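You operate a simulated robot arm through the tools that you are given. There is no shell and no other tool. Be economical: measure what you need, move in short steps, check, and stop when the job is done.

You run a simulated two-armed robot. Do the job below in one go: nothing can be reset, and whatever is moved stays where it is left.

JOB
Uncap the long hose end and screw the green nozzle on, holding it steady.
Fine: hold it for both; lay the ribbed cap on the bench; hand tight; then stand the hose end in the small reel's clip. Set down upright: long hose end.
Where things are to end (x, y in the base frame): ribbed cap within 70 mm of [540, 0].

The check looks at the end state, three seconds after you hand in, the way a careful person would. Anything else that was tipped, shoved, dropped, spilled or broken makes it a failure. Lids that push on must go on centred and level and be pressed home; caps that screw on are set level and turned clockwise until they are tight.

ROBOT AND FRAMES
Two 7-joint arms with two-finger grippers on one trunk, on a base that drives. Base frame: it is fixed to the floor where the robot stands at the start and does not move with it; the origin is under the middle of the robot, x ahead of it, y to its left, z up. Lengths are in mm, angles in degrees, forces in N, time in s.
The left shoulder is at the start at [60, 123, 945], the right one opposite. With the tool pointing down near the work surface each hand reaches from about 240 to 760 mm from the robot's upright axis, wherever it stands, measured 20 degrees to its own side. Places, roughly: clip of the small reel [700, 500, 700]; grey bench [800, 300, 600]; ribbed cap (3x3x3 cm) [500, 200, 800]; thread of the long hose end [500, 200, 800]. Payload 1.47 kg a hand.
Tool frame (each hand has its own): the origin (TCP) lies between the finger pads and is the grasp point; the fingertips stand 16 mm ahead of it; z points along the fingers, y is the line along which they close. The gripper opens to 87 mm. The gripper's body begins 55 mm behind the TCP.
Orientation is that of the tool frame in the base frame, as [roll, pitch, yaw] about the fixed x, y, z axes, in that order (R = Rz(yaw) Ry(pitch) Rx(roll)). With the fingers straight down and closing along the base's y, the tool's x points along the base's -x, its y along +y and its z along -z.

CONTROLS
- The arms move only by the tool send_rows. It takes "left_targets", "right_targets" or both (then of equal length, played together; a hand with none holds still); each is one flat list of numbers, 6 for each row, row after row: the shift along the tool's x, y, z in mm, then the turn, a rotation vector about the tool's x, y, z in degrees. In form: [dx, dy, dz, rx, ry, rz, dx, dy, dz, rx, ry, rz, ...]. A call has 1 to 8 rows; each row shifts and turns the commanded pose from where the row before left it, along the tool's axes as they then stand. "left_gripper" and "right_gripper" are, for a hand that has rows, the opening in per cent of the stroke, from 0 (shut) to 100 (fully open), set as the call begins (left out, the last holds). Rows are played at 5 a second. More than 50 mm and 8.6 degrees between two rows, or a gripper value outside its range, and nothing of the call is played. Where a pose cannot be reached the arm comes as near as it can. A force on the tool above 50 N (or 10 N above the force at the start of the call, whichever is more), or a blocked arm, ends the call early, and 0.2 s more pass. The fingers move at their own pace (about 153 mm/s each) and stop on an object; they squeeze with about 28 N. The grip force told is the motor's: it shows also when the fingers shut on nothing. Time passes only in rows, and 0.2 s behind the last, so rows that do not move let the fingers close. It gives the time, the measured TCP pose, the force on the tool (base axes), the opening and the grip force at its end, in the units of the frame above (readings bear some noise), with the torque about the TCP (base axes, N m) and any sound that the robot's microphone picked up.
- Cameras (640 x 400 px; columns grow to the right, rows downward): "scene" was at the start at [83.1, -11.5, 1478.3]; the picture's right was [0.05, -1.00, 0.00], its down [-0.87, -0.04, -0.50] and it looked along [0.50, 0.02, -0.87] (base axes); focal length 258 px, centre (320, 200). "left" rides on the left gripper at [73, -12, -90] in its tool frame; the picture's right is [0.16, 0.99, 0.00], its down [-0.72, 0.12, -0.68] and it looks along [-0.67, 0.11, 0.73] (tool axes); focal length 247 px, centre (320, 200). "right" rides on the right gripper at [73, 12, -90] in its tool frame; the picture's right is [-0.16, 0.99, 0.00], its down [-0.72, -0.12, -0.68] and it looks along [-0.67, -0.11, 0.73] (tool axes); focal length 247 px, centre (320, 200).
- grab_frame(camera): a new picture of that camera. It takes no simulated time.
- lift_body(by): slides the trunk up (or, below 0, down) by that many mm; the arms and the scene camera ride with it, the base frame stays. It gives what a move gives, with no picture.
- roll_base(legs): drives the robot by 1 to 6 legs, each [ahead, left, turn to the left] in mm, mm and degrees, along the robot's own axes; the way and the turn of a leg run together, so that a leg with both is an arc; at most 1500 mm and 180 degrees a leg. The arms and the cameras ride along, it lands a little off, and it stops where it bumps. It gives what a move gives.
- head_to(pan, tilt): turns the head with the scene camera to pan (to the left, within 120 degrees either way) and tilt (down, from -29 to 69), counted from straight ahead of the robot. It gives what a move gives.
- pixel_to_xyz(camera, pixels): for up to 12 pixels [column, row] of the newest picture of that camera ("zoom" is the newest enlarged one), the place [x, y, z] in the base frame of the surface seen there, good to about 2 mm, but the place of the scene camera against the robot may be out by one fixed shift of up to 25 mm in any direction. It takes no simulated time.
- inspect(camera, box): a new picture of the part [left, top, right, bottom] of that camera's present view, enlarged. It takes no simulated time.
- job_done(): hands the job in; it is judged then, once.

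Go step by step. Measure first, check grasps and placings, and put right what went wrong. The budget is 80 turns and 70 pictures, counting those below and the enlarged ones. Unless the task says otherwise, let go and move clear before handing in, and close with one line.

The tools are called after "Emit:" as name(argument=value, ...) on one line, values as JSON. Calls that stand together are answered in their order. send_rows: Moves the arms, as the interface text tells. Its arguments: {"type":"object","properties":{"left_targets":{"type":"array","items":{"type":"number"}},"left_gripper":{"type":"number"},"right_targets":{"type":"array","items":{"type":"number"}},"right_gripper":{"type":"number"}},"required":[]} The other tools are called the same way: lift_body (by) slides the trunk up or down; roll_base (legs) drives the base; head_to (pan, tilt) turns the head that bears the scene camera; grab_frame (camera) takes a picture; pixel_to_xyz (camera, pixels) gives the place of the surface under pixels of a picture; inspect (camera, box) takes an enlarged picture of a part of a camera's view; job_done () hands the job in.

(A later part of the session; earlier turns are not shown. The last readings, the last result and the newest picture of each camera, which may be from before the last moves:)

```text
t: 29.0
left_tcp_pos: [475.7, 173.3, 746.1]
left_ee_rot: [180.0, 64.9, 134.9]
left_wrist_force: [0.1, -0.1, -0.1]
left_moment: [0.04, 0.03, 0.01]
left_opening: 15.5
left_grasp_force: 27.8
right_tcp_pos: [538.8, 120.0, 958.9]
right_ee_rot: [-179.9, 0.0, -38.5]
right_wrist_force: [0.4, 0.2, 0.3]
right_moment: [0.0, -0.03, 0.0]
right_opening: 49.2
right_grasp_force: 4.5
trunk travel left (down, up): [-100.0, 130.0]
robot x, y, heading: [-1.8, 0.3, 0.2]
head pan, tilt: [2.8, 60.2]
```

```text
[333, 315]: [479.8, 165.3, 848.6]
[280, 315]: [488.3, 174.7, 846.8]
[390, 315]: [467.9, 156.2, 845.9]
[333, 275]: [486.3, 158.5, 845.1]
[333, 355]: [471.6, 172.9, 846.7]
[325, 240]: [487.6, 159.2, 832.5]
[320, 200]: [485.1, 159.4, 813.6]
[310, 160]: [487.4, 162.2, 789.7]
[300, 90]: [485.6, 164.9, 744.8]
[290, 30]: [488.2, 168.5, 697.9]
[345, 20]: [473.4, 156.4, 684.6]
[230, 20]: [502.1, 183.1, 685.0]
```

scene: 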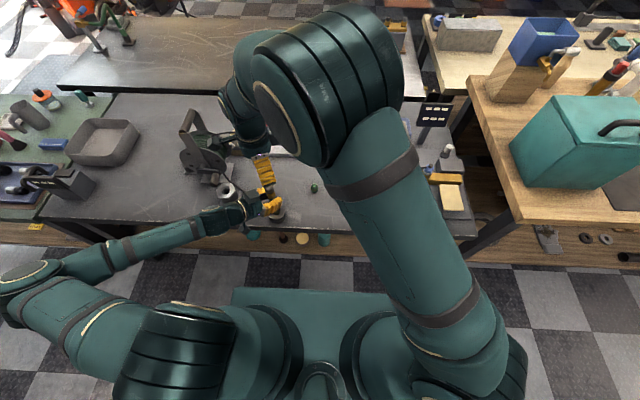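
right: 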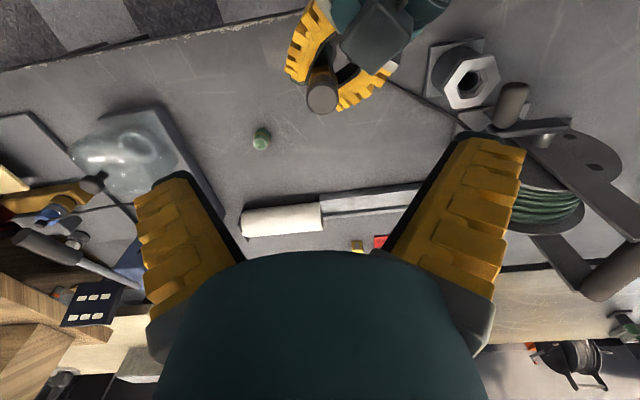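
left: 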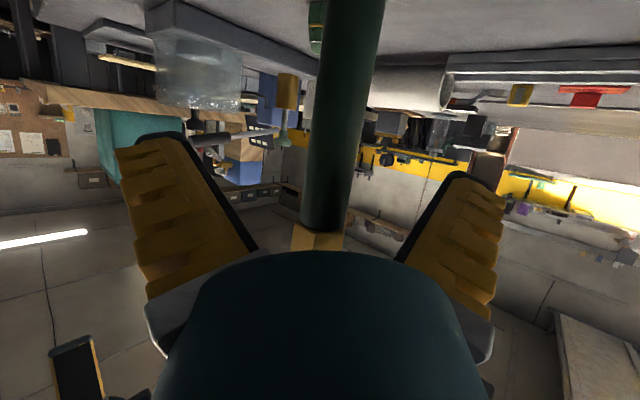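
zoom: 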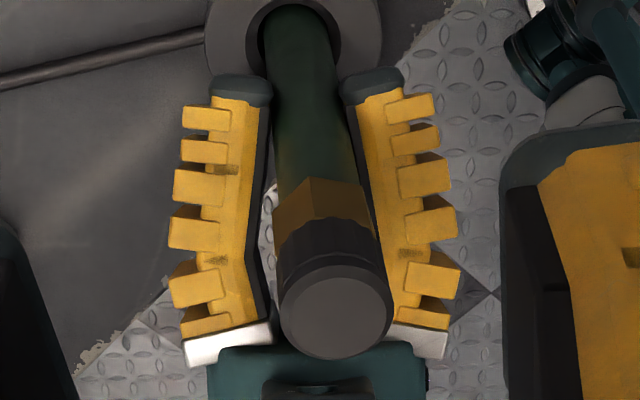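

Emit:
pixel_to_xyz(camera="zoom", pixels=[[310, 176], [311, 182], [312, 188], [320, 205], [325, 215], [326, 222], [328, 232], [330, 255], [331, 262], [332, 268]])

Emit:
grab_frame(camera="left")

```text
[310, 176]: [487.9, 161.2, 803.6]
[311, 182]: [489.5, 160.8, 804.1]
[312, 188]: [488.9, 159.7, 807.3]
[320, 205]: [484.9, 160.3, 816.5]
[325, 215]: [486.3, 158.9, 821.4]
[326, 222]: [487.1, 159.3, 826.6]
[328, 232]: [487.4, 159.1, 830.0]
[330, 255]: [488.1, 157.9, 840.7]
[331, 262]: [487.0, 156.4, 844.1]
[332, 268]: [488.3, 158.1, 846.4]
```

```text
37 pictures are left
```

left: 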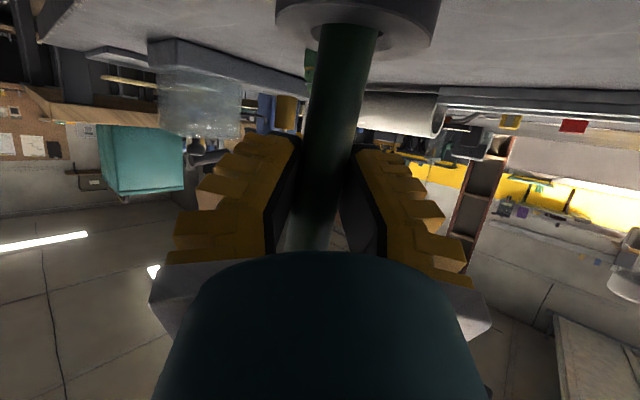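

The hex hasn't moved (803.6), but the cap now spans 823–846.5, lower than before. It may have come off the thread and be resting loose on the hex. I'll grip it and try a gentle lift.

Emit:
send_rows(right_targets=[-37.4, 0.8, 0, 0, 0, 0, -37.4, 0.8, 0, 0, 0, 0, 0, 0, 38, 0, 0, 0, 0, 0, 38, 0, 0, 0, 0, 0, 38, 0, 0, 0, 0, 0, 2, 0, 0, 0])

Emit:
send_rows(right_targets=[0, 0, 0, 0, 0, 0, 0, 0, 0, 0, 0, 0, 0, 0, 0, 0, 0, 0], right_gripper=0)

Emit:
send_rows(right_targets=[0, 0, 0, 0, 0, -8, 0, 0, 0, 0, 0, -8, 0, 0, -2, 0, 0, -8, 0, 0, -2, 0, 0, -8, 0, 0, -2, 0, 0, 0])

Emit:
inspect(camera="right", box=[200, 30, 440, 180])

```text
t: 30.4
left_tcp_pos: [476.8, 174.1, 744.4]
left_ee_rot: [-180.0, 65.0, 135.0]
left_wrist_force: [1.2, 0.1, -0.2]
left_moment: [0.0, -0.04, -0.04]
left_opening: 15.2
left_grasp_force: 28.4
right_tcp_pos: [478.0, 165.7, 842.2]
right_ee_rot: [-179.9, -0.1, -38.5]
right_wrist_force: [-0.5, 0.3, 0.5]
right_moment: [0.01, 0.0, -0.02]
right_opening: 48.9
right_grasp_force: 3.9
trunk travel left (down, up): [-100.0, 130.0]
robot x, y, heading: [-1.4, -0.0, -0.1]
head pan, tilt: [2.8, 60.2]
```

```text
t: 31.2
left_tcp_pos: [476.8, 173.1, 744.5]
left_ee_rot: [180.0, 65.0, 135.0]
left_wrist_force: [2.4, 0.6, -2.5]
left_moment: [0.04, -0.15, -0.03]
left_opening: 14.6
left_grasp_force: 28.0
right_tcp_pos: [476.9, 166.4, 843.0]
right_ee_rot: [-179.9, 0.0, -38.6]
right_wrist_force: [-0.3, 0.6, 4.6]
right_moment: [-0.01, 0.09, 0.04]
right_opening: 17.9
right_grasp_force: 27.9
trunk travel left (down, up): [-100.0, 130.0]
robot x, y, heading: [0.0, 0.0, -0.1]
head pan, tilt: [2.8, 60.2]
```

```text
t: 32.4
left_tcp_pos: [477.6, 172.9, 744.4]
left_ee_rot: [-179.9, 65.1, 135.0]
left_wrist_force: [2.2, -3.5, 1.5]
left_moment: [0.1, -0.01, -0.01]
left_opening: 15.2
left_grasp_force: 28.1
right_tcp_pos: [475.9, 164.9, 847.7]
right_ee_rot: [-180.0, 0.0, -6.4]
right_wrist_force: [-0.4, 2.2, -3.0]
right_moment: [-0.01, 0.0, 0.01]
right_opening: 16.5
right_grasp_force: 28.1
trunk travel left (down, up): [-100.0, 130.0]
robot x, y, heading: [0.7, 1.4, -0.2]
head pan, tilt: [2.8, 60.2]
```

```text
2.67 times, centred on (320, 105) of right
```

zoom: 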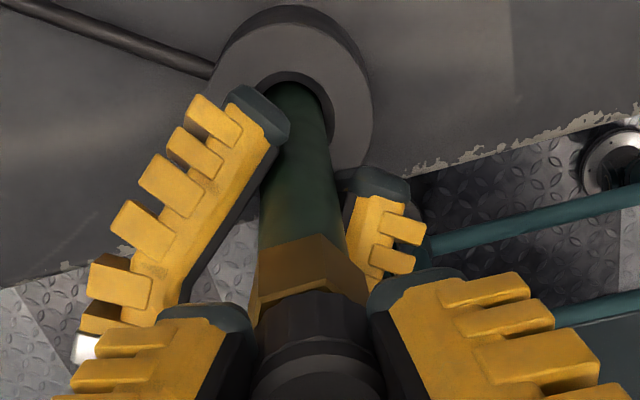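

Emit:
pixel_to_xyz(camera="zoom", pixels=[[315, 380], [315, 362], [315, 350], [315, 330], [315, 310], [313, 295], [313, 285], [308, 265], [308, 243], [300, 200], [300, 150]])

Emit:
inspect(camera="right", box=[280, 110, 360, 190])

```text
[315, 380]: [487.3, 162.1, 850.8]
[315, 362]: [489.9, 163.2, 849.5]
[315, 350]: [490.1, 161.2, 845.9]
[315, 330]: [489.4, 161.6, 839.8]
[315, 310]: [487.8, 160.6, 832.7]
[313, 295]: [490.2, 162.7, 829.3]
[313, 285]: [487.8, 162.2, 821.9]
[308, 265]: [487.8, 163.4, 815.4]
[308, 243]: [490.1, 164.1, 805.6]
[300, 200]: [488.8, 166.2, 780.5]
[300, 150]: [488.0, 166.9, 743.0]
```

```text
5.00 times, centred on (320, 150) of right
```

zoom: 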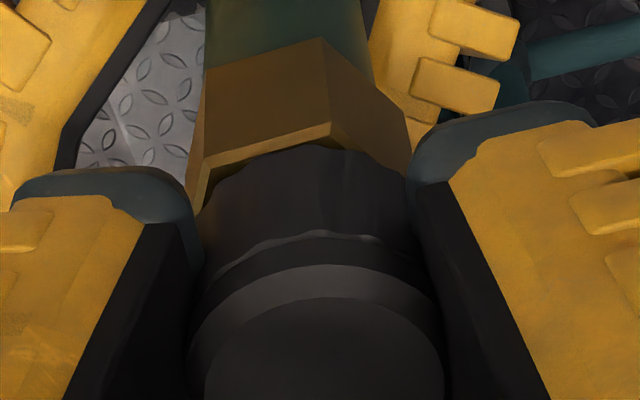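

The cap top is at 850.5 now, about 4 mm up with the hand. I'll keep turning and lift gently.

Emit:
send_rows(right_targets=[0, 0, 0, 0, 0, -8.5, 0, 0, -0.5, 0, 0, -8.5, 0, 0, 0, 0, 0, -8.5, 0, 0, -0.5, 0, 0, -8.5, 0, 0, 0, 0, 0, -8.5, 0, 0, -0.5, 0, 0, -8.5, 0, 0, 0, 0, 0, -8.5, 0, 0, -0.5, 0, 0, -8.5])

Emit:
send_rows(right_targets=[0, 0, -2, 0, 0, 0, 0, 0, -2, 0, 0, 0, 0, 0, -2, 0, 0, 0, 0, 0, -2, 0, 0, 0, 0, 0, -2, 0, 0, 0])

Emit:
inspect(camera="right", box=[240, 80, 400, 200])

```text
t: 34.2
left_tcp_pos: [476.8, 172.6, 744.6]
left_ee_rot: [-179.8, 65.1, 135.1]
left_wrist_force: [3.7, -13.3, 5.3]
left_moment: [0.06, -0.14, 0.02]
left_opening: 14.2
left_grasp_force: 27.8
right_tcp_pos: [477.6, 165.5, 849.9]
right_ee_rot: [179.9, -0.2, 61.8]
right_wrist_force: [0.5, 9.0, -7.6]
right_moment: [0.49, -0.44, -0.05]
right_opening: 14.5
right_grasp_force: 28.3
trunk travel left (down, up): [-100.0, 130.0]
robot x, y, heading: [-2.5, -1.8, -0.1]
head pan, tilt: [2.8, 60.2]
```

```text
t: 35.4
left_tcp_pos: [476.8, 175.4, 744.2]
left_ee_rot: [179.5, 64.8, 134.6]
left_wrist_force: [8.0, -4.6, 5.3]
left_moment: [-0.44, -0.62, -0.04]
left_opening: 13.3
left_grasp_force: 27.4
right_tcp_pos: [478.5, 166.8, 866.1]
right_ee_rot: [179.8, -0.6, 61.6]
right_wrist_force: [-1.4, 5.1, 6.4]
right_moment: [-0.32, -0.11, 0.0]
right_opening: 0.0
right_grasp_force: 22.2
trunk travel left (down, up): [-100.0, 130.0]
robot x, y, heading: [0.1, 1.9, -0.1]
head pan, tilt: [2.8, 60.2]
```

```text
3.33 times, centred on (320, 140) of right
```

zoom: 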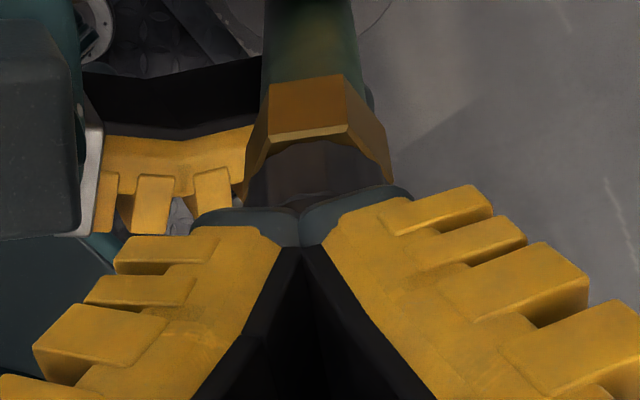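

The right fingers slipped off the top while the cap stayed on, and the low left opening suggests the hose is leaning in that grip. I'll raise the right hand and reopen the left slightly so the hose can straighten.

Emit:
send_rows(right_targets=[0, 0, -40, 0, 0, 0, 0, 0, -40, 0, 0, 0, 0, 0, 0, 0, 0, 8.5, 0, 0, 0, 0, 0, 8.5, 0, 0, 0, 0, 0, 8.5, 0, 0, 0, 0, 0, 8.5, 0, 0, 0, 0, 0, 8.5, 0, 0, 0, 0, 0, 8.5], right_gripper=50)

Emit:
send_rows(left_targets=[0, 0, 0, 0, 0, 0, 0, 0, 0, 0, 0, 0, 0, 0, 0, 0, 0, 0, 0, 0, 0, 0, 0, 0], right_targets=[0, 0, 0, 0, 0, 8.5, 0, 0, 0, 0, 0, 8.5, 30, 0, 0, 0, 0, 8.5, 30, 0, 0, 0, 0, 8.5], left_gripper=40)

Emit:
inspect(camera="right", box=[270, 80, 390, 180])

Emit:
inspect(camera="left", box=[200, 0, 440, 250])

```text
t: 37.2
left_tcp_pos: [477.6, 173.3, 744.5]
left_ee_rot: [-179.8, 65.0, 135.1]
left_wrist_force: [0.8, -0.2, -1.2]
left_moment: [0.0, 0.01, 0.01]
left_opening: 15.5
left_grasp_force: 28.0
right_tcp_pos: [477.1, 164.4, 940.3]
right_ee_rot: [180.0, -0.1, 10.4]
right_wrist_force: [-0.3, 0.1, -0.3]
right_moment: [-0.03, 0.04, -0.04]
right_opening: 49.0
right_grasp_force: 4.4
trunk travel left (down, up): [-100.0, 130.0]
robot x, y, heading: [-1.3, 1.2, -0.0]
head pan, tilt: [2.8, 60.2]
```

```text
t: 38.2
left_tcp_pos: [476.7, 173.4, 744.0]
left_ee_rot: [-180.0, 64.9, 135.0]
left_wrist_force: [0.7, -0.1, -0.1]
left_moment: [-0.01, -0.03, 0.0]
left_opening: 40.7
left_grasp_force: 3.6
right_tcp_pos: [535.8, 155.0, 936.8]
right_ee_rot: [-179.9, 0.0, -23.6]
right_wrist_force: [0.1, 0.0, -0.5]
right_moment: [0.0, 0.05, 0.0]
right_opening: 48.9
right_grasp_force: 4.2
trunk travel left (down, up): [-100.0, 130.0]
robot x, y, heading: [3.4, 0.5, -0.0]
head pan, tilt: [2.8, 60.2]
```

```text
4.00 times, centred on (330, 130) of right
```

zoom: 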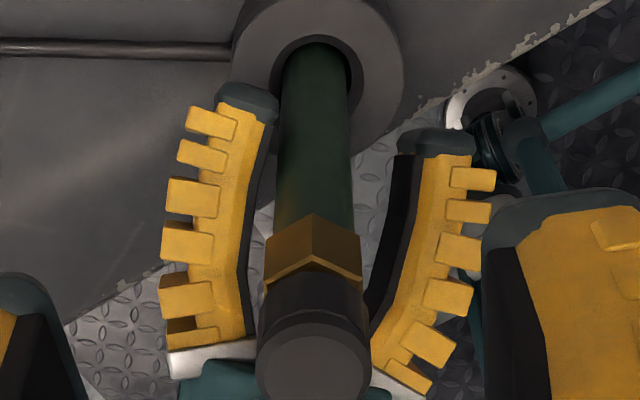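

```text
1.60 times, centred on (320, 125) of left
```

zoom: 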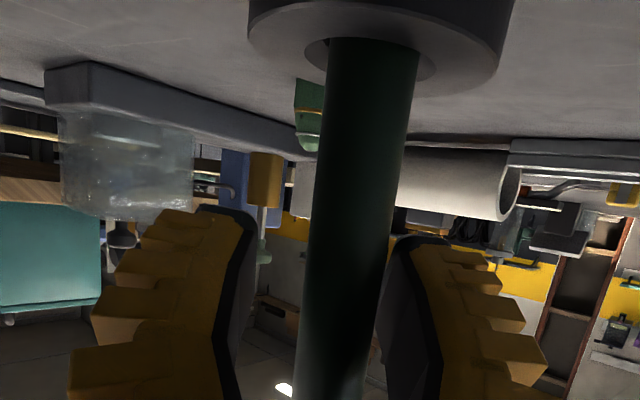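

Emit:
inspect(camera="right", box=[270, 80, 390, 190])

Emit:
pixel_to_xyz(camera="zoom", pixels=[[312, 335], [265, 335], [360, 335], [312, 300], [312, 375], [315, 270], [315, 255], [313, 245], [315, 222], [315, 195], [315, 130], [315, 60]])

```text
3.64 times, centred on (330, 135) of right
```

zoom: 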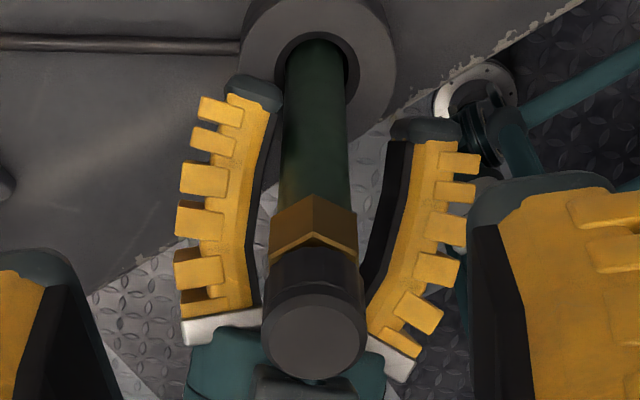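

```text
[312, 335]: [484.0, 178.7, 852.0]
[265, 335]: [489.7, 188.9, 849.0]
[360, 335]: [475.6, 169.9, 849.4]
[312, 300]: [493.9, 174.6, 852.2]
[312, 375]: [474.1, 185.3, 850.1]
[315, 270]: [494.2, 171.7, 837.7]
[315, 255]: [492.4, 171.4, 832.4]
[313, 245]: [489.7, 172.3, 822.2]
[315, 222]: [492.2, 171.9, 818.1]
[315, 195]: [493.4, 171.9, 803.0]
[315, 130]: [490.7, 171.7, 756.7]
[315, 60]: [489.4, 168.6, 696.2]
```

The hose now stands nearly straight, with its axis at about (482.5,175) and the cap top at (483.5,179,850). The left fingers are flexible, so I'll regrip deeper and a bit lower.

Emit:
send_rows(left_targets=[1.5, 2.4, 6.2, 0, 0, 0, 1.5, 2.4, 6.3, 0, 0, 0, 0, 0, 0, 0, 0, 0])

Emit:
send_rows(left_targets=[0, 0, 0, 0, 0, 0, 0, 0, 0, 0, 0, 0, 0, 0, 0, 0, 0, 0, 0, 0, 0, 0, 0, 0], left_gripper=0)

Emit:
inspect(camera="right", box=[270, 80, 390, 190])

Emit:
pixel_to_xyz(camera="zoom", pixels=[[312, 335], [265, 335], [360, 335], [312, 300], [312, 370], [315, 270], [315, 222], [315, 195], [315, 130], [315, 60]])

```text
t: 39.0
left_tcp_pos: [487.7, 168.3, 737.3]
left_ee_rot: [-179.9, 65.0, 135.1]
left_wrist_force: [0.6, 0.1, -0.4]
left_moment: [0.01, 0.0, 0.03]
left_opening: 40.7
left_grasp_force: 4.2
right_tcp_pos: [535.5, 155.4, 938.3]
right_ee_rot: [-179.9, -0.1, -23.5]
right_wrist_force: [0.7, -0.9, -1.3]
right_moment: [0.0, 0.0, 0.02]
right_opening: 49.1
right_grasp_force: 3.7
trunk travel left (down, up): [-100.0, 130.0]
robot x, y, heading: [-0.3, -0.3, 0.1]
head pan, tilt: [2.8, 60.2]
```

```text
t: 40.0
left_tcp_pos: [489.0, 168.8, 737.6]
left_ee_rot: [-180.0, 65.0, 135.0]
left_wrist_force: [4.6, -4.3, -0.9]
left_moment: [-0.28, -0.31, 0.02]
left_opening: 11.4
left_grasp_force: 28.1
right_tcp_pos: [536.1, 154.5, 939.1]
right_ee_rot: [-179.8, 0.0, -23.5]
right_wrist_force: [-1.0, -0.5, 0.1]
right_moment: [0.02, -0.01, -0.01]
right_opening: 49.1
right_grasp_force: 3.8
trunk travel left (down, up): [-100.0, 130.0]
robot x, y, heading: [-0.1, 1.6, 0.1]
head pan, tilt: [2.8, 60.2]
```

```text
3.64 times, centred on (330, 135) of right
```

zoom: 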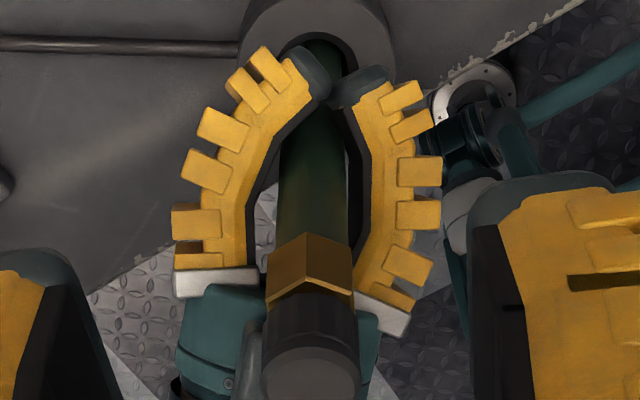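

```text
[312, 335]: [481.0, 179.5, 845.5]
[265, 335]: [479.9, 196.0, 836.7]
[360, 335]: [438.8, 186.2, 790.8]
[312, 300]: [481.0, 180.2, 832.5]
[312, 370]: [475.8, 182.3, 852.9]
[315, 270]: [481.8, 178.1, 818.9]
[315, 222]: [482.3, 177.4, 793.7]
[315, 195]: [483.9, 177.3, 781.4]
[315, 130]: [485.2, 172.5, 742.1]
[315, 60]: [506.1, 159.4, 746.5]
```

These fingers curl around an object that sits too deep, and this grip tilted the hose back. I'll reopen and regrip with the hose axis exactly at the TCP.

Emit:
send_rows(left_targets=[0, 0, 0, 0, 0, 0, 0, 0, 0, 0, 0, 0, 0.7, -0.1, -4.6, 0, 0, 0, 0.8, -0.1, -4.6, 0, 0, 0, 0, 0, 0, 0, 0, 0], left_gripper=40)

Emit:
send_rows(left_targets=[0, 0, 0, 0, 0, 0, 0, 0, 0, 0, 0, 0, 0, 0, 0, 0, 0, 0, 0, 0, 0, 0, 0, 0], left_gripper=0)

Emit:
inspect(camera="right", box=[270, 80, 390, 190])

Emit:
pixel_to_xyz(camera="zoom", pixels=[[312, 335], [265, 335], [360, 335], [312, 305], [312, 370], [315, 270], [315, 222], [315, 195], [315, 130], [315, 60]])

```text
t: 41.2
left_tcp_pos: [480.4, 175.7, 739.9]
left_ee_rot: [179.9, 64.9, 135.0]
left_wrist_force: [0.5, -0.9, 0.5]
left_moment: [0.01, -0.02, -0.01]
left_opening: 40.3
left_grasp_force: 4.5
right_tcp_pos: [535.8, 155.4, 937.9]
right_ee_rot: [-180.0, -0.1, -23.5]
right_wrist_force: [0.5, -0.1, 0.7]
right_moment: [0.01, 0.01, 0.0]
right_opening: 49.1
right_grasp_force: 4.2
trunk travel left (down, up): [-100.0, 130.0]
robot x, y, heading: [-0.7, 4.2, 0.1]
head pan, tilt: [2.8, 60.2]
```

```text
t: 42.2
left_tcp_pos: [481.7, 175.4, 739.8]
left_ee_rot: [179.9, 64.9, 134.9]
left_wrist_force: [-1.3, 0.5, 5.3]
left_moment: [0.05, 0.07, -0.04]
left_opening: 16.6
left_grasp_force: 28.1
right_tcp_pos: [535.0, 153.2, 939.6]
right_ee_rot: [180.0, -0.2, -23.5]
right_wrist_force: [0.0, 1.3, -0.1]
right_moment: [-0.01, 0.01, 0.0]
right_opening: 49.3
right_grasp_force: 4.4
trunk travel left (down, up): [-100.0, 130.0]
robot x, y, heading: [2.4, -1.0, -0.2]
head pan, tilt: [2.8, 60.2]
```

```text
3.64 times, centred on (330, 135) of right
```

zoom: 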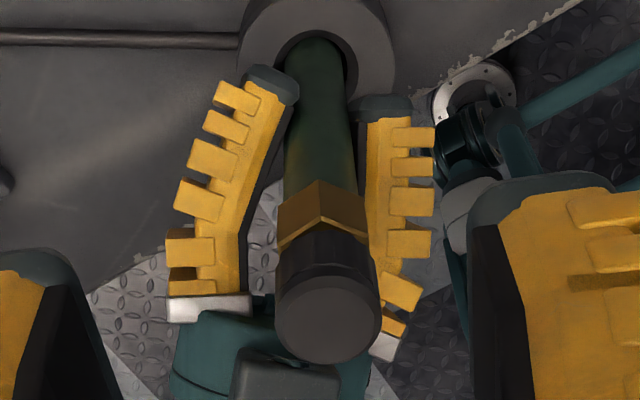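

```text
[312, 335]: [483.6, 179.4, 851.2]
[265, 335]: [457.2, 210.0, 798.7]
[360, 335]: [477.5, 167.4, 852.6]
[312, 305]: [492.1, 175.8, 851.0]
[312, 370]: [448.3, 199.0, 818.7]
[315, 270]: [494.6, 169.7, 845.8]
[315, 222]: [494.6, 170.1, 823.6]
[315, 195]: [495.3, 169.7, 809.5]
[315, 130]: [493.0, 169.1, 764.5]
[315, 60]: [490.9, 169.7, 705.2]
```

The hose is now upright in the grip and the cap centre is at about (486,174), top 851.5. I'll turn the right hand back to yaw -176 for a full stroke and lower it so the cap's middle is at the TCP.

Emit:
send_rows(right_targets=[0, 0, 0, 0, 0, 8.5, 0, 0, 0, 0, 0, 8.5, 0, 0, 0, 0, 0, 8.5, 0, 0, 0, 0, 0, 8.5, 0, 0, 0, 0, 0, 8.5, 0, 0, 0, 0, 0, 8.5, 0, 0, 0, 0, 0, 8.5, 0, 0, 0, 0, 0, 8.5])

Emit:
send_rows(right_targets=[0, 0, 0, 0, 0, 8.5, 0, 0, 0, 0, 0, 8.5, 0, 0, 0, 0, 0, 8.5, 0, 0, 0, 0, 0, 8.5, 0, 0, 0, 0, 0, 8.5, 0, 0, 0, 0, 0, 8.5, 0, 0, 0, 0, 0, 8.5, 0, 0, 0, 0, 0, 8.5])

Emit:
send_rows(right_targets=[0, 0, 0, 0, 0, 8.5, 0, 0, 0, 0, 0, 8.5, 24.1, 11.2, 0, 0, 0, 0, 24.1, 11.2, 0, 0, 0, 0, 0, 0, 33, 0, 0, 0, 0, 0, 33, 0, 0, 0, 0, 0, 0, 0, 0, 0])

Emit:
inspect(camera="right", box=[230, 60, 410, 200])

```text
t: 44.0
left_tcp_pos: [482.3, 175.7, 739.9]
left_ee_rot: [179.8, 65.0, 134.9]
left_wrist_force: [-0.1, -0.6, 6.6]
left_moment: [-0.1, -0.08, 0.0]
left_opening: 16.4
left_grasp_force: 28.2
right_tcp_pos: [536.0, 154.5, 940.6]
right_ee_rot: [-179.9, -0.1, -91.6]
right_wrist_force: [1.0, 0.0, -0.3]
right_moment: [0.01, 0.01, 0.01]
right_opening: 48.9
right_grasp_force: 3.8
trunk travel left (down, up): [-100.0, 130.0]
robot x, y, heading: [2.2, 0.8, 0.2]
head pan, tilt: [2.8, 60.2]
```

```text
t: 45.8
left_tcp_pos: [480.6, 175.3, 739.6]
left_ee_rot: [-179.9, 65.0, 135.0]
left_wrist_force: [-0.5, -0.3, 4.8]
left_moment: [-0.06, 0.0, 0.0]
left_opening: 16.4
left_grasp_force: 28.7
right_tcp_pos: [536.6, 155.4, 940.6]
right_ee_rot: [-180.0, 0.0, -159.5]
right_wrist_force: [-1.0, -0.8, 0.6]
right_moment: [-0.01, 0.0, -0.02]
right_opening: 49.0
right_grasp_force: 4.1
trunk travel left (down, up): [-100.0, 130.0]
robot x, y, heading: [-1.9, 2.2, -0.0]
head pan, tilt: [2.8, 60.2]
```

```text
t: 47.4
left_tcp_pos: [482.7, 176.3, 739.9]
left_ee_rot: [179.8, 65.0, 134.9]
left_wrist_force: [-1.7, 0.9, 4.0]
left_moment: [0.01, 0.09, 0.01]
left_opening: 16.7
left_grasp_force: 28.0
right_tcp_pos: [484.6, 173.3, 873.5]
right_ee_rot: [180.0, 0.1, -176.5]
right_wrist_force: [-0.3, 0.4, -0.1]
right_moment: [-0.01, 0.02, 0.01]
right_opening: 49.1
right_grasp_force: 4.4
trunk travel left (down, up): [-100.0, 130.0]
robot x, y, heading: [0.0, 3.5, 0.0]
head pan, tilt: [2.8, 60.2]
```

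```text
2.86 times, centred on (320, 130) of right
```

zoom: 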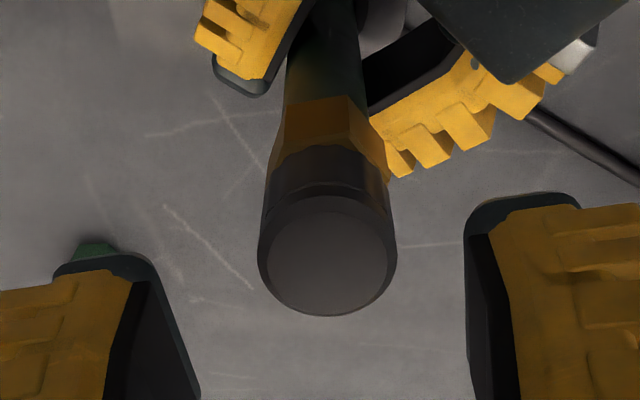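

Emit:
pixel_to_xyz(camera="zoom", pixels=[[328, 255], [262, 250], [393, 250], [328, 200], [328, 312], [325, 165], [325, 140]])

```text
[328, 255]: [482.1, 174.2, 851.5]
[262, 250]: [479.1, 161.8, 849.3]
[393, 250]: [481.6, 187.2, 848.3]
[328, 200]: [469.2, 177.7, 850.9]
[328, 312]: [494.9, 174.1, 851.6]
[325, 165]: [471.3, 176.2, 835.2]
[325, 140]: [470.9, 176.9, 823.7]
```

The cap's centre is at (481.7,174.8) with a diameter of about 25. I'll make the small correction, lower to z 840, grip, and then turn 68° with no lift to see the response.

Emit:
send_rows(right_targets=[3, 1.5, 16, 0, 0, 0, 0, 0, 16, 0, 0, 0, 0, 0, 1, 0, 0, 0, 0, 0, 0, 0, 0, 0])

Emit:
send_rows(right_targets=[0, 0, 0, 0, 0, 0, 0, 0, 0, 0, 0, 0, 0, 0, 0, 0, 0, 0, 0, 0, 0, 0, 0, 0], right_gripper=0)

Emit:
send_rows(right_targets=[0, 0, 0, 0, 0, -8.5, 0, 0, 0, 0, 0, -8.5, 0, 0, 0, 0, 0, -8.5, 0, 0, 0, 0, 0, -8.5, 0, 0, 0, 0, 0, -8.5, 0, 0, 0, 0, 0, -8.5, 0, 0, 0, 0, 0, -8.5, 0, 0, 0, 0, 0, -8.5])

Emit:
inspect(camera="right", box=[230, 60, 410, 200])

```text
t: 48.4
left_tcp_pos: [480.7, 175.9, 739.4]
left_ee_rot: [179.9, 65.0, 135.0]
left_wrist_force: [-1.1, 0.4, 3.7]
left_moment: [-0.04, 0.02, -0.02]
left_opening: 16.3
left_grasp_force: 28.1
right_tcp_pos: [483.3, 175.7, 839.6]
right_ee_rot: [180.0, 0.1, -176.5]
right_wrist_force: [0.0, -0.1, -0.4]
right_moment: [-0.02, 0.0, -0.02]
right_opening: 49.2
right_grasp_force: 3.9
trunk travel left (down, up): [-100.0, 130.0]
robot x, y, heading: [-1.3, 1.0, 0.1]
head pan, tilt: [2.8, 60.2]
```

```text
t: 49.4
left_tcp_pos: [480.8, 175.8, 739.6]
left_ee_rot: [179.9, 65.0, 134.9]
left_wrist_force: [1.3, -1.6, 0.6]
left_moment: [-0.08, -0.03, 0.01]
left_opening: 15.2
left_grasp_force: 27.9
right_tcp_pos: [482.9, 175.2, 841.5]
right_ee_rot: [-179.9, 0.1, -176.4]
right_wrist_force: [-1.4, 0.5, 7.6]
right_moment: [-0.08, 0.18, 0.02]
right_opening: 17.4
right_grasp_force: 28.1
trunk travel left (down, up): [-100.0, 130.0]
robot x, y, heading: [2.0, 0.4, -0.1]
head pan, tilt: [2.8, 60.2]
```

```text
t: 51.2
left_tcp_pos: [481.5, 175.6, 740.6]
left_ee_rot: [179.9, 65.0, 134.9]
left_wrist_force: [3.9, -3.4, 0.5]
left_moment: [0.0, 0.02, 0.07]
left_opening: 13.6
left_grasp_force: 28.1
right_tcp_pos: [484.4, 175.3, 841.4]
right_ee_rot: [-179.9, 0.1, -108.3]
right_wrist_force: [-3.2, 1.2, 12.3]
right_moment: [0.0, 0.09, -0.03]
right_opening: 16.9
right_grasp_force: 27.8
trunk travel left (down, up): [-100.0, 130.0]
robot x, y, heading: [-1.2, 0.4, 0.1]
head pan, tilt: [2.8, 60.2]
```

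```text
2.86 times, centred on (320, 130) of right
```

zoom: 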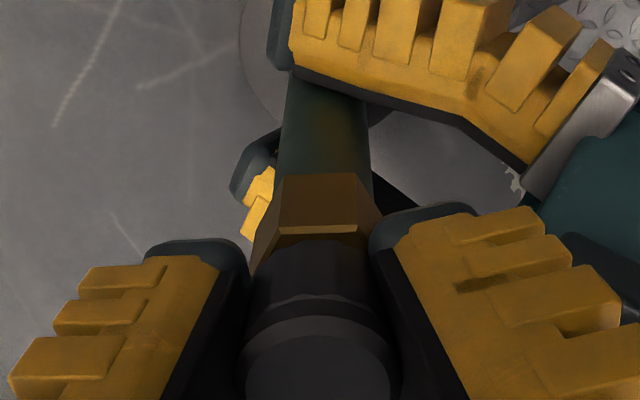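

The upward force is growing (7.6 to 12.3 N), so the thread is pushing the cap up into the hand. I'll keep turning and follow it upward.

Emit:
send_rows(right_targets=[0, 0, -1, 0, 0, -8.5, 0, 0, -0.3, 0, 0, -8.5, 0, 0, -0.3, 0, 0, -8.5, 0, 0, -0.3, 0, 0, -8.5, 0, 0, -0.3, 0, 0, -8.5, 0, 0, -0.3, 0, 0, -8.5, 0, 0, -0.3, 0, 0, -8.5, 0, 0, -0.3, 0, 0, -8.5])

Emit:
send_rows(right_targets=[0, 0, -0.3, 0, 0, -8.5, 0, 0, -0.3, 0, 0, -8.5, 0, 0, -0.3, 0, 0, -8.5, 0, 0, -0.3, 0, 0, -8.5, 0, 0, -0.3, 0, 0, -8.5, 0, 0, -0.3, 0, 0, -8.5, 0, 0, -0.3, 0, 0, -8.5, 0, 0, -0.3, 0, 0, -8.5])

Emit:
inspect(camera="right", box=[230, 60, 410, 200])

```text
t: 53.0
left_tcp_pos: [481.8, 175.0, 740.2]
left_ee_rot: [-180.0, 65.0, 135.1]
left_wrist_force: [4.6, -3.8, 7.9]
left_moment: [-0.07, -0.08, 0.03]
left_opening: 14.5
left_grasp_force: 29.1
right_tcp_pos: [482.6, 175.0, 843.6]
right_ee_rot: [-180.0, 0.1, -40.6]
right_wrist_force: [-1.0, 1.6, -4.8]
right_moment: [0.03, -0.02, -0.02]
right_opening: 13.4
right_grasp_force: 27.9
trunk travel left (down, up): [-100.0, 130.0]
robot x, y, heading: [-0.0, 2.5, 0.3]
head pan, tilt: [2.8, 60.2]
```

```text
t: 54.8
left_tcp_pos: [480.7, 176.5, 740.2]
left_ee_rot: [-180.0, 65.0, 135.0]
left_wrist_force: [0.5, -0.2, 17.0]
left_moment: [0.08, -0.01, 0.02]
left_opening: 17.0
left_grasp_force: 28.1
right_tcp_pos: [482.9, 175.8, 846.3]
right_ee_rot: [179.9, -0.1, 27.7]
right_wrist_force: [-0.4, 1.4, -18.6]
right_moment: [0.09, 0.02, -0.02]
right_opening: 11.9
right_grasp_force: 27.8
trunk travel left (down, up): [-100.0, 130.0]
robot x, y, heading: [-1.2, -2.4, 0.0]
head pan, tilt: [2.8, 60.2]
```

```text
2.86 times, centred on (320, 130) of right
```

zoom: 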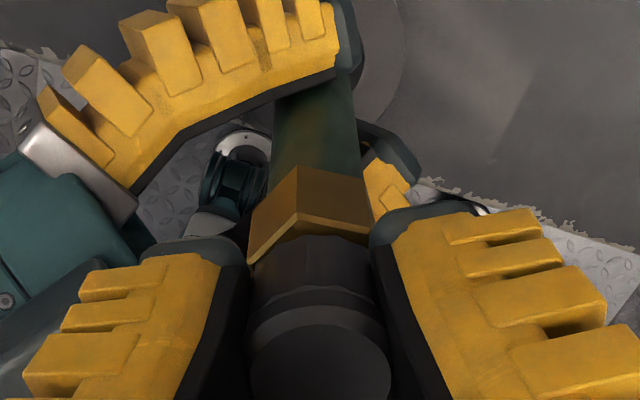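

Emit:
pixel_to_xyz(camera="zoom", pixels=[[315, 365], [315, 325], [312, 300], [312, 285], [312, 260], [312, 245], [312, 236], [310, 228], [297, 215], [295, 190], [300, 172], [305, 160]])

Emit:
inspect(camera="right", box=[300, 130, 350, 180])

```text
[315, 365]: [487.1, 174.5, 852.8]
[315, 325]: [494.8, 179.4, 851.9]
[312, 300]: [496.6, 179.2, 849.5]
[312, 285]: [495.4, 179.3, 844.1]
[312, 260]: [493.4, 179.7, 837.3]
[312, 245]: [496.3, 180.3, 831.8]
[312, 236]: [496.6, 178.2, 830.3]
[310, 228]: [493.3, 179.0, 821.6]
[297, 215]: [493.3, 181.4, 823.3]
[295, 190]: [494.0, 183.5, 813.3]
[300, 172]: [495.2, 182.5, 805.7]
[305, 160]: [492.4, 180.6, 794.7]
```

```text
8.00 times, centred on (325, 155) of right
```

zoom: 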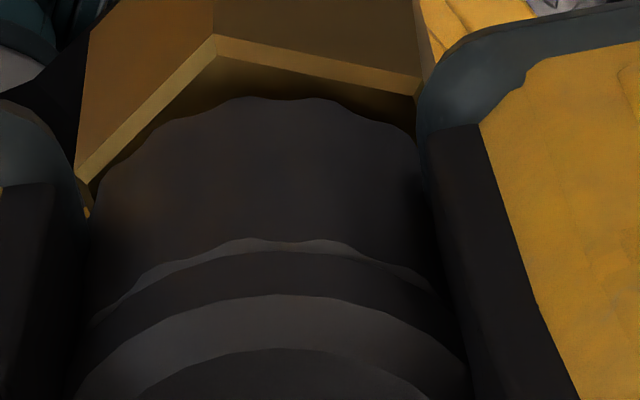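

There's now a gap of about 7 mm between hex top (822) and cap bottom (830), and the fingertips are curling under the cap. I'll finish the turn toward the wrist limit, then lift gently and watch the force.

Emit:
send_rows(right_targets=[0, 0, 0, 0, 0, -8.5, 0, 0, 0, 0, 0, -8.5, 0, 0, 0, 0, 0, -8.5, 0, 0, 0, 0, 0, -8.5, 0, 0, 0, 0, 0, -8.5])

Emit:
send_rows(right_targets=[0, 0, -1.5, 0, 0, 0, 0, 0, -1.5, 0, 0, 0, 0, 0, -1.5, 0, 0, 0, 0, 0, 0, 0, 0, 0])

Emit:
inspect(camera="right", box=[260, 90, 380, 190])

```text
t: 56.0
left_tcp_pos: [481.8, 174.9, 739.5]
left_ee_rot: [180.0, 65.0, 135.0]
left_wrist_force: [0.7, -3.5, 14.1]
left_moment: [0.02, 0.07, 0.02]
left_opening: 17.3
left_grasp_force: 27.2
right_tcp_pos: [483.7, 174.5, 845.3]
right_ee_rot: [179.9, -0.1, 70.2]
right_wrist_force: [-1.2, 2.6, -16.0]
right_moment: [0.25, 0.0, -0.03]
right_opening: 11.6
right_grasp_force: 27.9
trunk travel left (down, up): [-100.0, 130.0]
robot x, y, heading: [-2.7, 2.0, -0.2]
head pan, tilt: [2.8, 60.2]
```

```text
t: 57.0
left_tcp_pos: [482.0, 176.5, 739.8]
left_ee_rot: [-180.0, 65.1, 135.0]
left_wrist_force: [0.4, -1.3, 17.6]
left_moment: [-0.04, 0.0, 0.06]
left_opening: 17.8
left_grasp_force: 28.5
right_tcp_pos: [484.1, 176.8, 849.9]
right_ee_rot: [179.9, -0.1, 70.0]
right_wrist_force: [-0.1, 0.0, -18.0]
right_moment: [0.02, 0.01, 0.02]
right_opening: 11.9
right_grasp_force: 27.8
trunk travel left (down, up): [-100.0, 130.0]
robot x, y, heading: [-0.2, -3.0, -0.0]
head pan, tilt: [2.8, 60.2]
```

```text
4.00 times, centred on (320, 140) of right
```

zoom: 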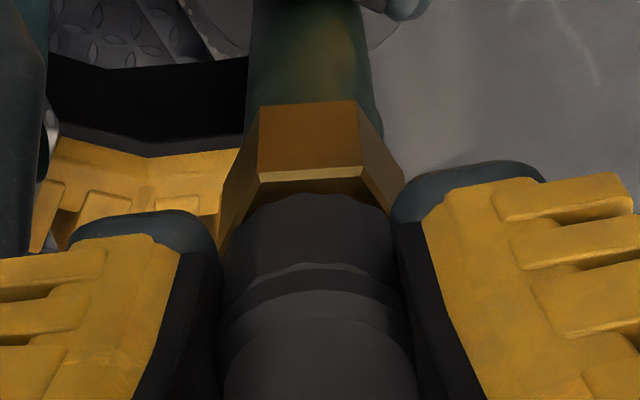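

Emit:
pixel_to_xyz(camera="zoom", pixels=[[315, 360], [315, 330], [312, 295], [312, 255], [312, 220], [312, 205], [312, 195], [312, 185], [312, 172], [312, 140], [312, 105], [312, 95]])

```text
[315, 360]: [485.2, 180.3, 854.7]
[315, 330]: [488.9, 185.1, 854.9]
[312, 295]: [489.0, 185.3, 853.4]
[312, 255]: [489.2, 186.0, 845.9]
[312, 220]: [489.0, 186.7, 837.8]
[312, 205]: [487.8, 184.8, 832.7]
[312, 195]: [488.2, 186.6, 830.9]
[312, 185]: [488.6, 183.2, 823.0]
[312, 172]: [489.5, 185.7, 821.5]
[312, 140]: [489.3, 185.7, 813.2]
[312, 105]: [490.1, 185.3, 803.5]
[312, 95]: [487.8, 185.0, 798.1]
```

The hex hasn't moved and the gap is now about 9 mm (cap 831–855), with 18 N pull at a slipping level. I'll release, turn the hand back for another stroke, and look at the cap from the side with the scene camera.

Emit:
send_rows(right_targets=[0, 0, 0, 0, 0, 0, 0, 0, 0, 0, 0, 0, 0, 0, 0, 0, 0, 8.5, 0, 0, 0, 0, 0, 8.5, 0, 0, 0, 0, 0, 8.5, 0, 0, 0, 0, 0, 8.5, 0, 0, 0, 0, 0, 8.5, 0, 0, 0, 0, 0, 8.5], right_gripper=55)

Emit:
send_rows(right_targets=[0, 0, 0, 0, 0, 8.5, 0, 0, 0, 0, 0, 8.5, 0, 0, 0, 0, 0, 8.5, 0, 0, 0, 0, 0, 8.5, 0, 0, 0, 0, 0, 8.5, 0, 0, 0, 0, 0, 8.5, 0, 0, 0, 0, 0, 8.5, 0, 0, 0, 0, 0, 8.5])

Emit:
send_rows(right_targets=[0, 0, -3, 0, 0, 8.5, 0, 0, 0, 0, 0, 8.5, 0, 0, 0, 0, 0, 8.5, 0, 0, 0, 0, 0, 8.5, 0, 0, 0, 0, 0, 8.5, 0, 0, 0, 0, 0, 8.5, 0, 0, 0, 0, 0, 8.5, 0, 0, 0, 0, 0, 8.5])

Emit:
inspect(camera="right", box=[250, 60, 410, 190])

Emit:
inspect(camera="scene", box=[245, 165, 305, 205])

```text
t: 58.8
left_tcp_pos: [481.1, 176.9, 740.0]
left_ee_rot: [180.0, 65.0, 135.0]
left_wrist_force: [0.0, -0.2, 0.4]
left_moment: [0.0, -0.03, -0.02]
left_opening: 15.8
left_grasp_force: 27.7
right_tcp_pos: [483.7, 176.2, 850.8]
right_ee_rot: [180.0, -0.1, 18.8]
right_wrist_force: [1.0, -0.5, 0.6]
right_moment: [0.01, -0.01, 0.02]
right_opening: 53.3
right_grasp_force: 3.8
trunk travel left (down, up): [-100.0, 130.0]
robot x, y, heading: [-2.7, 2.1, 0.0]
head pan, tilt: [2.8, 60.2]
```

```text
t: 60.6
left_tcp_pos: [482.0, 176.8, 739.8]
left_ee_rot: [180.0, 64.9, 135.1]
left_wrist_force: [-1.1, -0.6, 0.0]
left_moment: [-0.04, -0.02, -0.01]
left_opening: 15.8
left_grasp_force: 28.1
right_tcp_pos: [483.7, 176.3, 851.3]
right_ee_rot: [-179.9, 0.0, -49.2]
right_wrist_force: [0.1, 0.4, 0.0]
right_moment: [0.02, 0.03, -0.03]
right_opening: 53.0
right_grasp_force: 4.0
trunk travel left (down, up): [-100.0, 130.0]
robot x, y, heading: [-0.8, -3.3, -0.2]
head pan, tilt: [2.8, 60.2]
```

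```text
t: 62.4
left_tcp_pos: [481.4, 175.8, 740.0]
left_ee_rot: [-179.9, 65.0, 135.0]
left_wrist_force: [-0.3, -1.0, 0.5]
left_moment: [-0.01, -0.03, 0.0]
left_opening: 15.9
left_grasp_force: 28.1
right_tcp_pos: [483.7, 175.2, 854.8]
right_ee_rot: [-179.9, 0.2, -117.3]
right_wrist_force: [0.1, 0.8, 0.1]
right_moment: [0.03, 0.0, 0.01]
right_opening: 53.3
right_grasp_force: 4.0
trunk travel left (down, up): [-100.0, 130.0]
robot x, y, heading: [-0.4, -3.0, -0.1]
head pan, tilt: [2.8, 60.2]
```

```text
3.08 times, centred on (330, 125) of right
```

zoom: 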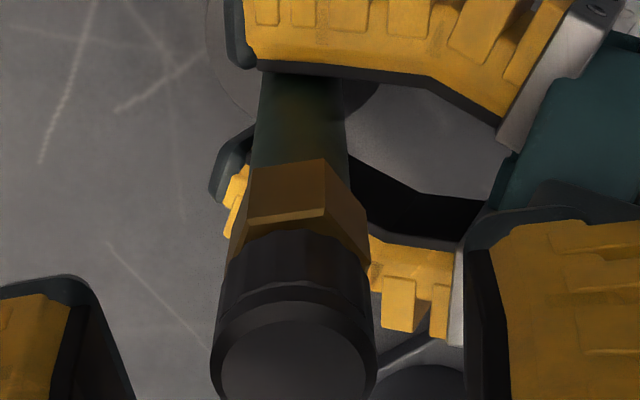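

```text
10.00 times, centred on (275, 185) of scene
```

zoom: 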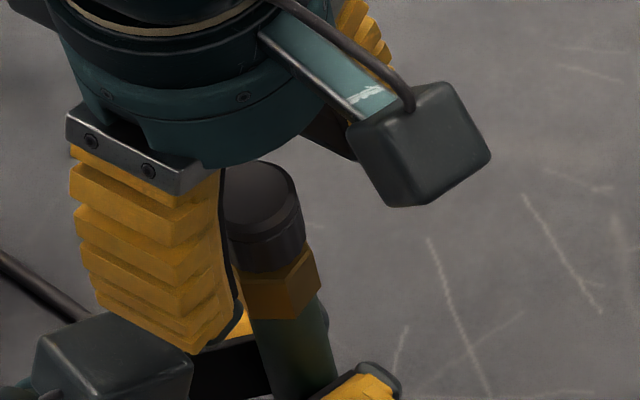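

Emit:
pixel_to_xyz(camera="zoom", pixels=[[265, 200], [265, 222], [265, 240], [265, 255], [268, 266], [270, 276], [272, 285], [275, 300], [278, 315], [280, 325], [285, 350]])

```text
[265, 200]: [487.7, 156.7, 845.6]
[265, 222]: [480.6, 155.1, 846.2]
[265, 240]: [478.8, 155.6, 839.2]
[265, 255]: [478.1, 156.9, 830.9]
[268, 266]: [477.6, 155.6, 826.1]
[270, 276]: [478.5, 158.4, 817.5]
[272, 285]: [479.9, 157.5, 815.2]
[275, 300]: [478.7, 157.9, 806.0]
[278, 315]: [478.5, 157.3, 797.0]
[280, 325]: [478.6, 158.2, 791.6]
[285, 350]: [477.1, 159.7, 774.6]
```

Compared with the rest height of 847, the cap is about 6 mm up, so the hose settled to the floor early on and the cap really is unscrewing. I'll do another stroke: turn back further, lower, grip, then turn with a light upward pull.

Emit:
send_rows(right_targets=[0, 0, 0, 0, 0, 8.5, 0, 0, 0, 0, 0, 8.5, 0, 0, 0, 0, 0, 8.5, 0, 0, 0, 0, 0, 8.5, 0, 0, 0, 0, 0, 8.5, 0, 0, 0, 0, 0, 8.5, 0, 0, 6, 0, 0, 8.5, 0, 0, 6, 0, 0, 0])

Emit:
send_rows(right_targets=[0, 0, 0, 0, 0, 0, 0, 0, 0, 0, 0, 0, 0, 0, 0, 0, 0, 0, 0, 0, 0, 0, 0, 0], right_gripper=0)

Emit:
send_rows(right_targets=[0, 0, -0.5, 0, 0, -8.5, 0, 0, 0, 0, 0, -8.5, 0, 0, -0.3, 0, 0, -8.5, 0, 0, 0, 0, 0, -8.5, 0, 0, -0.3, 0, 0, -8.5, 0, 0, 0, 0, 0, -8.5, 0, 0, -0.3, 0, 0, -8.5, 0, 0, 0, 0, 0, -8.5])

Emit:
send_rows(right_targets=[0, 0, -0.3, 0, 0, -8.5, 0, 0, 0, 0, 0, -8.5, 0, 0, -0.3, 0, 0, -8.5, 0, 0, 0, 0, 0, -8.5, 0, 0, -0.3, 0, 0, -8.5, 0, 0, 0, 0, 0, -8.5, 0, 0, -0.3, 0, 0, -8.5, 0, 0, 0, 0, 0, -8.5])

Emit:
send_rows(right_targets=[0, 0, -0.3, 0, 0, -8.5, 0, 0, 0, 0, 0, -8.5, 0, 0, -0.3, 0, 0, -8.5, 0, 0, 0, 0, 0, -8.5, 0, 0, -0.3, 0, 0, -8.5, 0, 0, 0, 0, 0, -8.5, 0, 0, -0.3, 0, 0, -8.5, 0, 0, 0, 0, 0, -8.5])

```text
t: 64.2
left_tcp_pos: [481.4, 175.9, 738.7]
left_ee_rot: [-180.0, 65.1, 135.0]
left_wrist_force: [-0.1, -0.6, -0.6]
left_moment: [-0.01, -0.03, 0.01]
left_opening: 16.1
left_grasp_force: 28.0
right_tcp_pos: [485.6, 175.5, 841.5]
right_ee_rot: [-179.9, 0.1, -176.6]
right_wrist_force: [0.6, 0.0, 1.3]
right_moment: [-0.01, 0.02, -0.04]
right_opening: 53.7
right_grasp_force: 3.7
trunk travel left (down, up): [-100.0, 130.0]
robot x, y, heading: [2.0, 0.9, 0.2]
head pan, tilt: [2.8, 60.2]
```

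```text
t: 65.2
left_tcp_pos: [481.8, 176.1, 738.9]
left_ee_rot: [-179.9, 65.0, 135.0]
left_wrist_force: [3.0, -1.9, -5.4]
left_moment: [-0.02, -0.03, -0.01]
left_opening: 14.4
left_grasp_force: 28.1
right_tcp_pos: [484.4, 175.3, 841.4]
right_ee_rot: [-180.0, 0.2, -176.5]
right_wrist_force: [-2.5, 0.8, 6.5]
right_moment: [-0.05, 0.22, -0.02]
right_opening: 17.1
right_grasp_force: 27.9
trunk travel left (down, up): [-100.0, 130.0]
robot x, y, heading: [-2.8, 1.3, -0.2]
head pan, tilt: [2.8, 60.2]
```

```text
t: 67.0
left_tcp_pos: [480.6, 176.2, 741.3]
left_ee_rot: [180.0, 65.0, 134.9]
left_wrist_force: [2.5, -7.7, 2.3]
left_moment: [-0.06, -0.03, -0.02]
left_opening: 14.9
left_grasp_force: 28.0
right_tcp_pos: [486.2, 174.6, 842.4]
right_ee_rot: [-180.0, 0.0, -108.3]
right_wrist_force: [-1.8, 4.3, -3.5]
right_moment: [0.1, 0.01, -0.04]
right_opening: 13.3
right_grasp_force: 28.2
trunk travel left (down, up): [-100.0, 130.0]
robot x, y, heading: [3.9, 2.6, 0.0]
head pan, tilt: [2.8, 60.2]
```

```text
t: 68.8
left_tcp_pos: [482.1, 175.8, 740.6]
left_ee_rot: [179.9, 65.0, 134.9]
left_wrist_force: [6.6, -9.6, 8.4]
left_moment: [-0.09, -0.16, 0.03]
left_opening: 14.4
left_grasp_force: 28.0
right_tcp_pos: [483.1, 175.3, 844.1]
right_ee_rot: [-179.9, 0.0, -40.4]
right_wrist_force: [-3.7, 4.5, -7.1]
right_moment: [0.28, 0.16, -0.05]
right_opening: 12.3
right_grasp_force: 27.6
trunk travel left (down, up): [-100.0, 130.0]
robot x, y, heading: [0.5, -1.4, -0.1]
head pan, tilt: [2.8, 60.2]
```

```text
t: 70.6
left_tcp_pos: [480.7, 176.5, 738.9]
left_ee_rot: [180.0, 65.0, 135.0]
left_wrist_force: [4.0, -7.1, 0.8]
left_moment: [-0.19, -0.17, -0.01]
left_opening: 14.6
left_grasp_force: 27.9
right_tcp_pos: [483.5, 175.0, 846.0]
right_ee_rot: [180.0, -0.1, 27.7]
right_wrist_force: [-1.2, 2.6, -0.6]
right_moment: [0.01, 0.0, -0.01]
right_opening: 12.2
right_grasp_force: 28.2
trunk travel left (down, up): [-100.0, 130.0]
robot x, y, heading: [1.1, -0.7, 0.0]
head pan, tilt: [2.8, 60.2]
```

The pull force has fallen to about zero, which suggests the cap came free. I'll lift gently.

Emit:
send_rows(right_targets=[0, 0, -2, 0, 0, -4, 0, 0, -2, 0, 0, -4, 0, 0, -2, 0, 0, -4, 0, 0, 0, 0, 0, 0])

Emit:
inspect(camera="right", box=[260, 90, 380, 190])

Emit:
pixel_to_xyz(camera="zoom", pixels=[[315, 370], [312, 295], [312, 255], [312, 220], [312, 205], [312, 195], [312, 185], [312, 172], [312, 140], [312, 105], [312, 95]])

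```text
t: 71.6
left_tcp_pos: [482.7, 174.9, 739.9]
left_ee_rot: [180.0, 64.9, 135.2]
left_wrist_force: [0.0, -3.5, -1.4]
left_moment: [-0.23, -0.1, -0.01]
left_opening: 15.8
left_grasp_force: 28.3
right_tcp_pos: [483.5, 175.7, 852.8]
right_ee_rot: [-180.0, -0.1, 39.5]
right_wrist_force: [0.7, -0.1, -0.2]
right_moment: [-0.01, -0.01, 0.02]
right_opening: 12.4
right_grasp_force: 27.8
trunk travel left (down, up): [-100.0, 130.0]
robot x, y, heading: [-2.4, 0.3, 0.3]
head pan, tilt: [2.8, 60.2]
```

```text
4.00 times, centred on (320, 140) of right
```

zoom: 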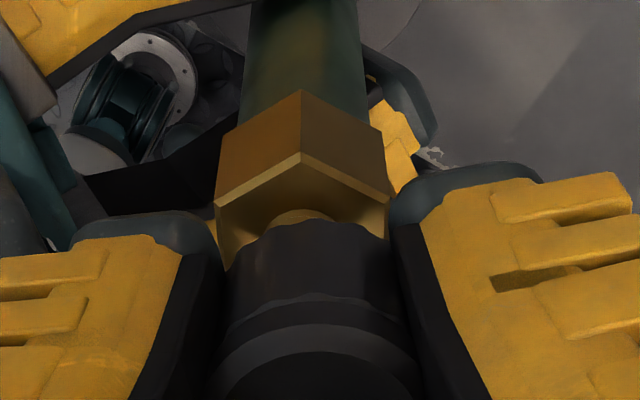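

```text
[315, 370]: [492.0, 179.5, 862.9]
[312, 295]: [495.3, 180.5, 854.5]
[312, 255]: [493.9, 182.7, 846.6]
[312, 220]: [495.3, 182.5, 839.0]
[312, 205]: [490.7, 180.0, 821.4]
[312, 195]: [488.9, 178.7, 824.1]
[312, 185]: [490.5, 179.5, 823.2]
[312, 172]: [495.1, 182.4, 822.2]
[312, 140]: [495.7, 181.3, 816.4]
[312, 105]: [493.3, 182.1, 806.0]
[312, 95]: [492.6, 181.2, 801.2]
```

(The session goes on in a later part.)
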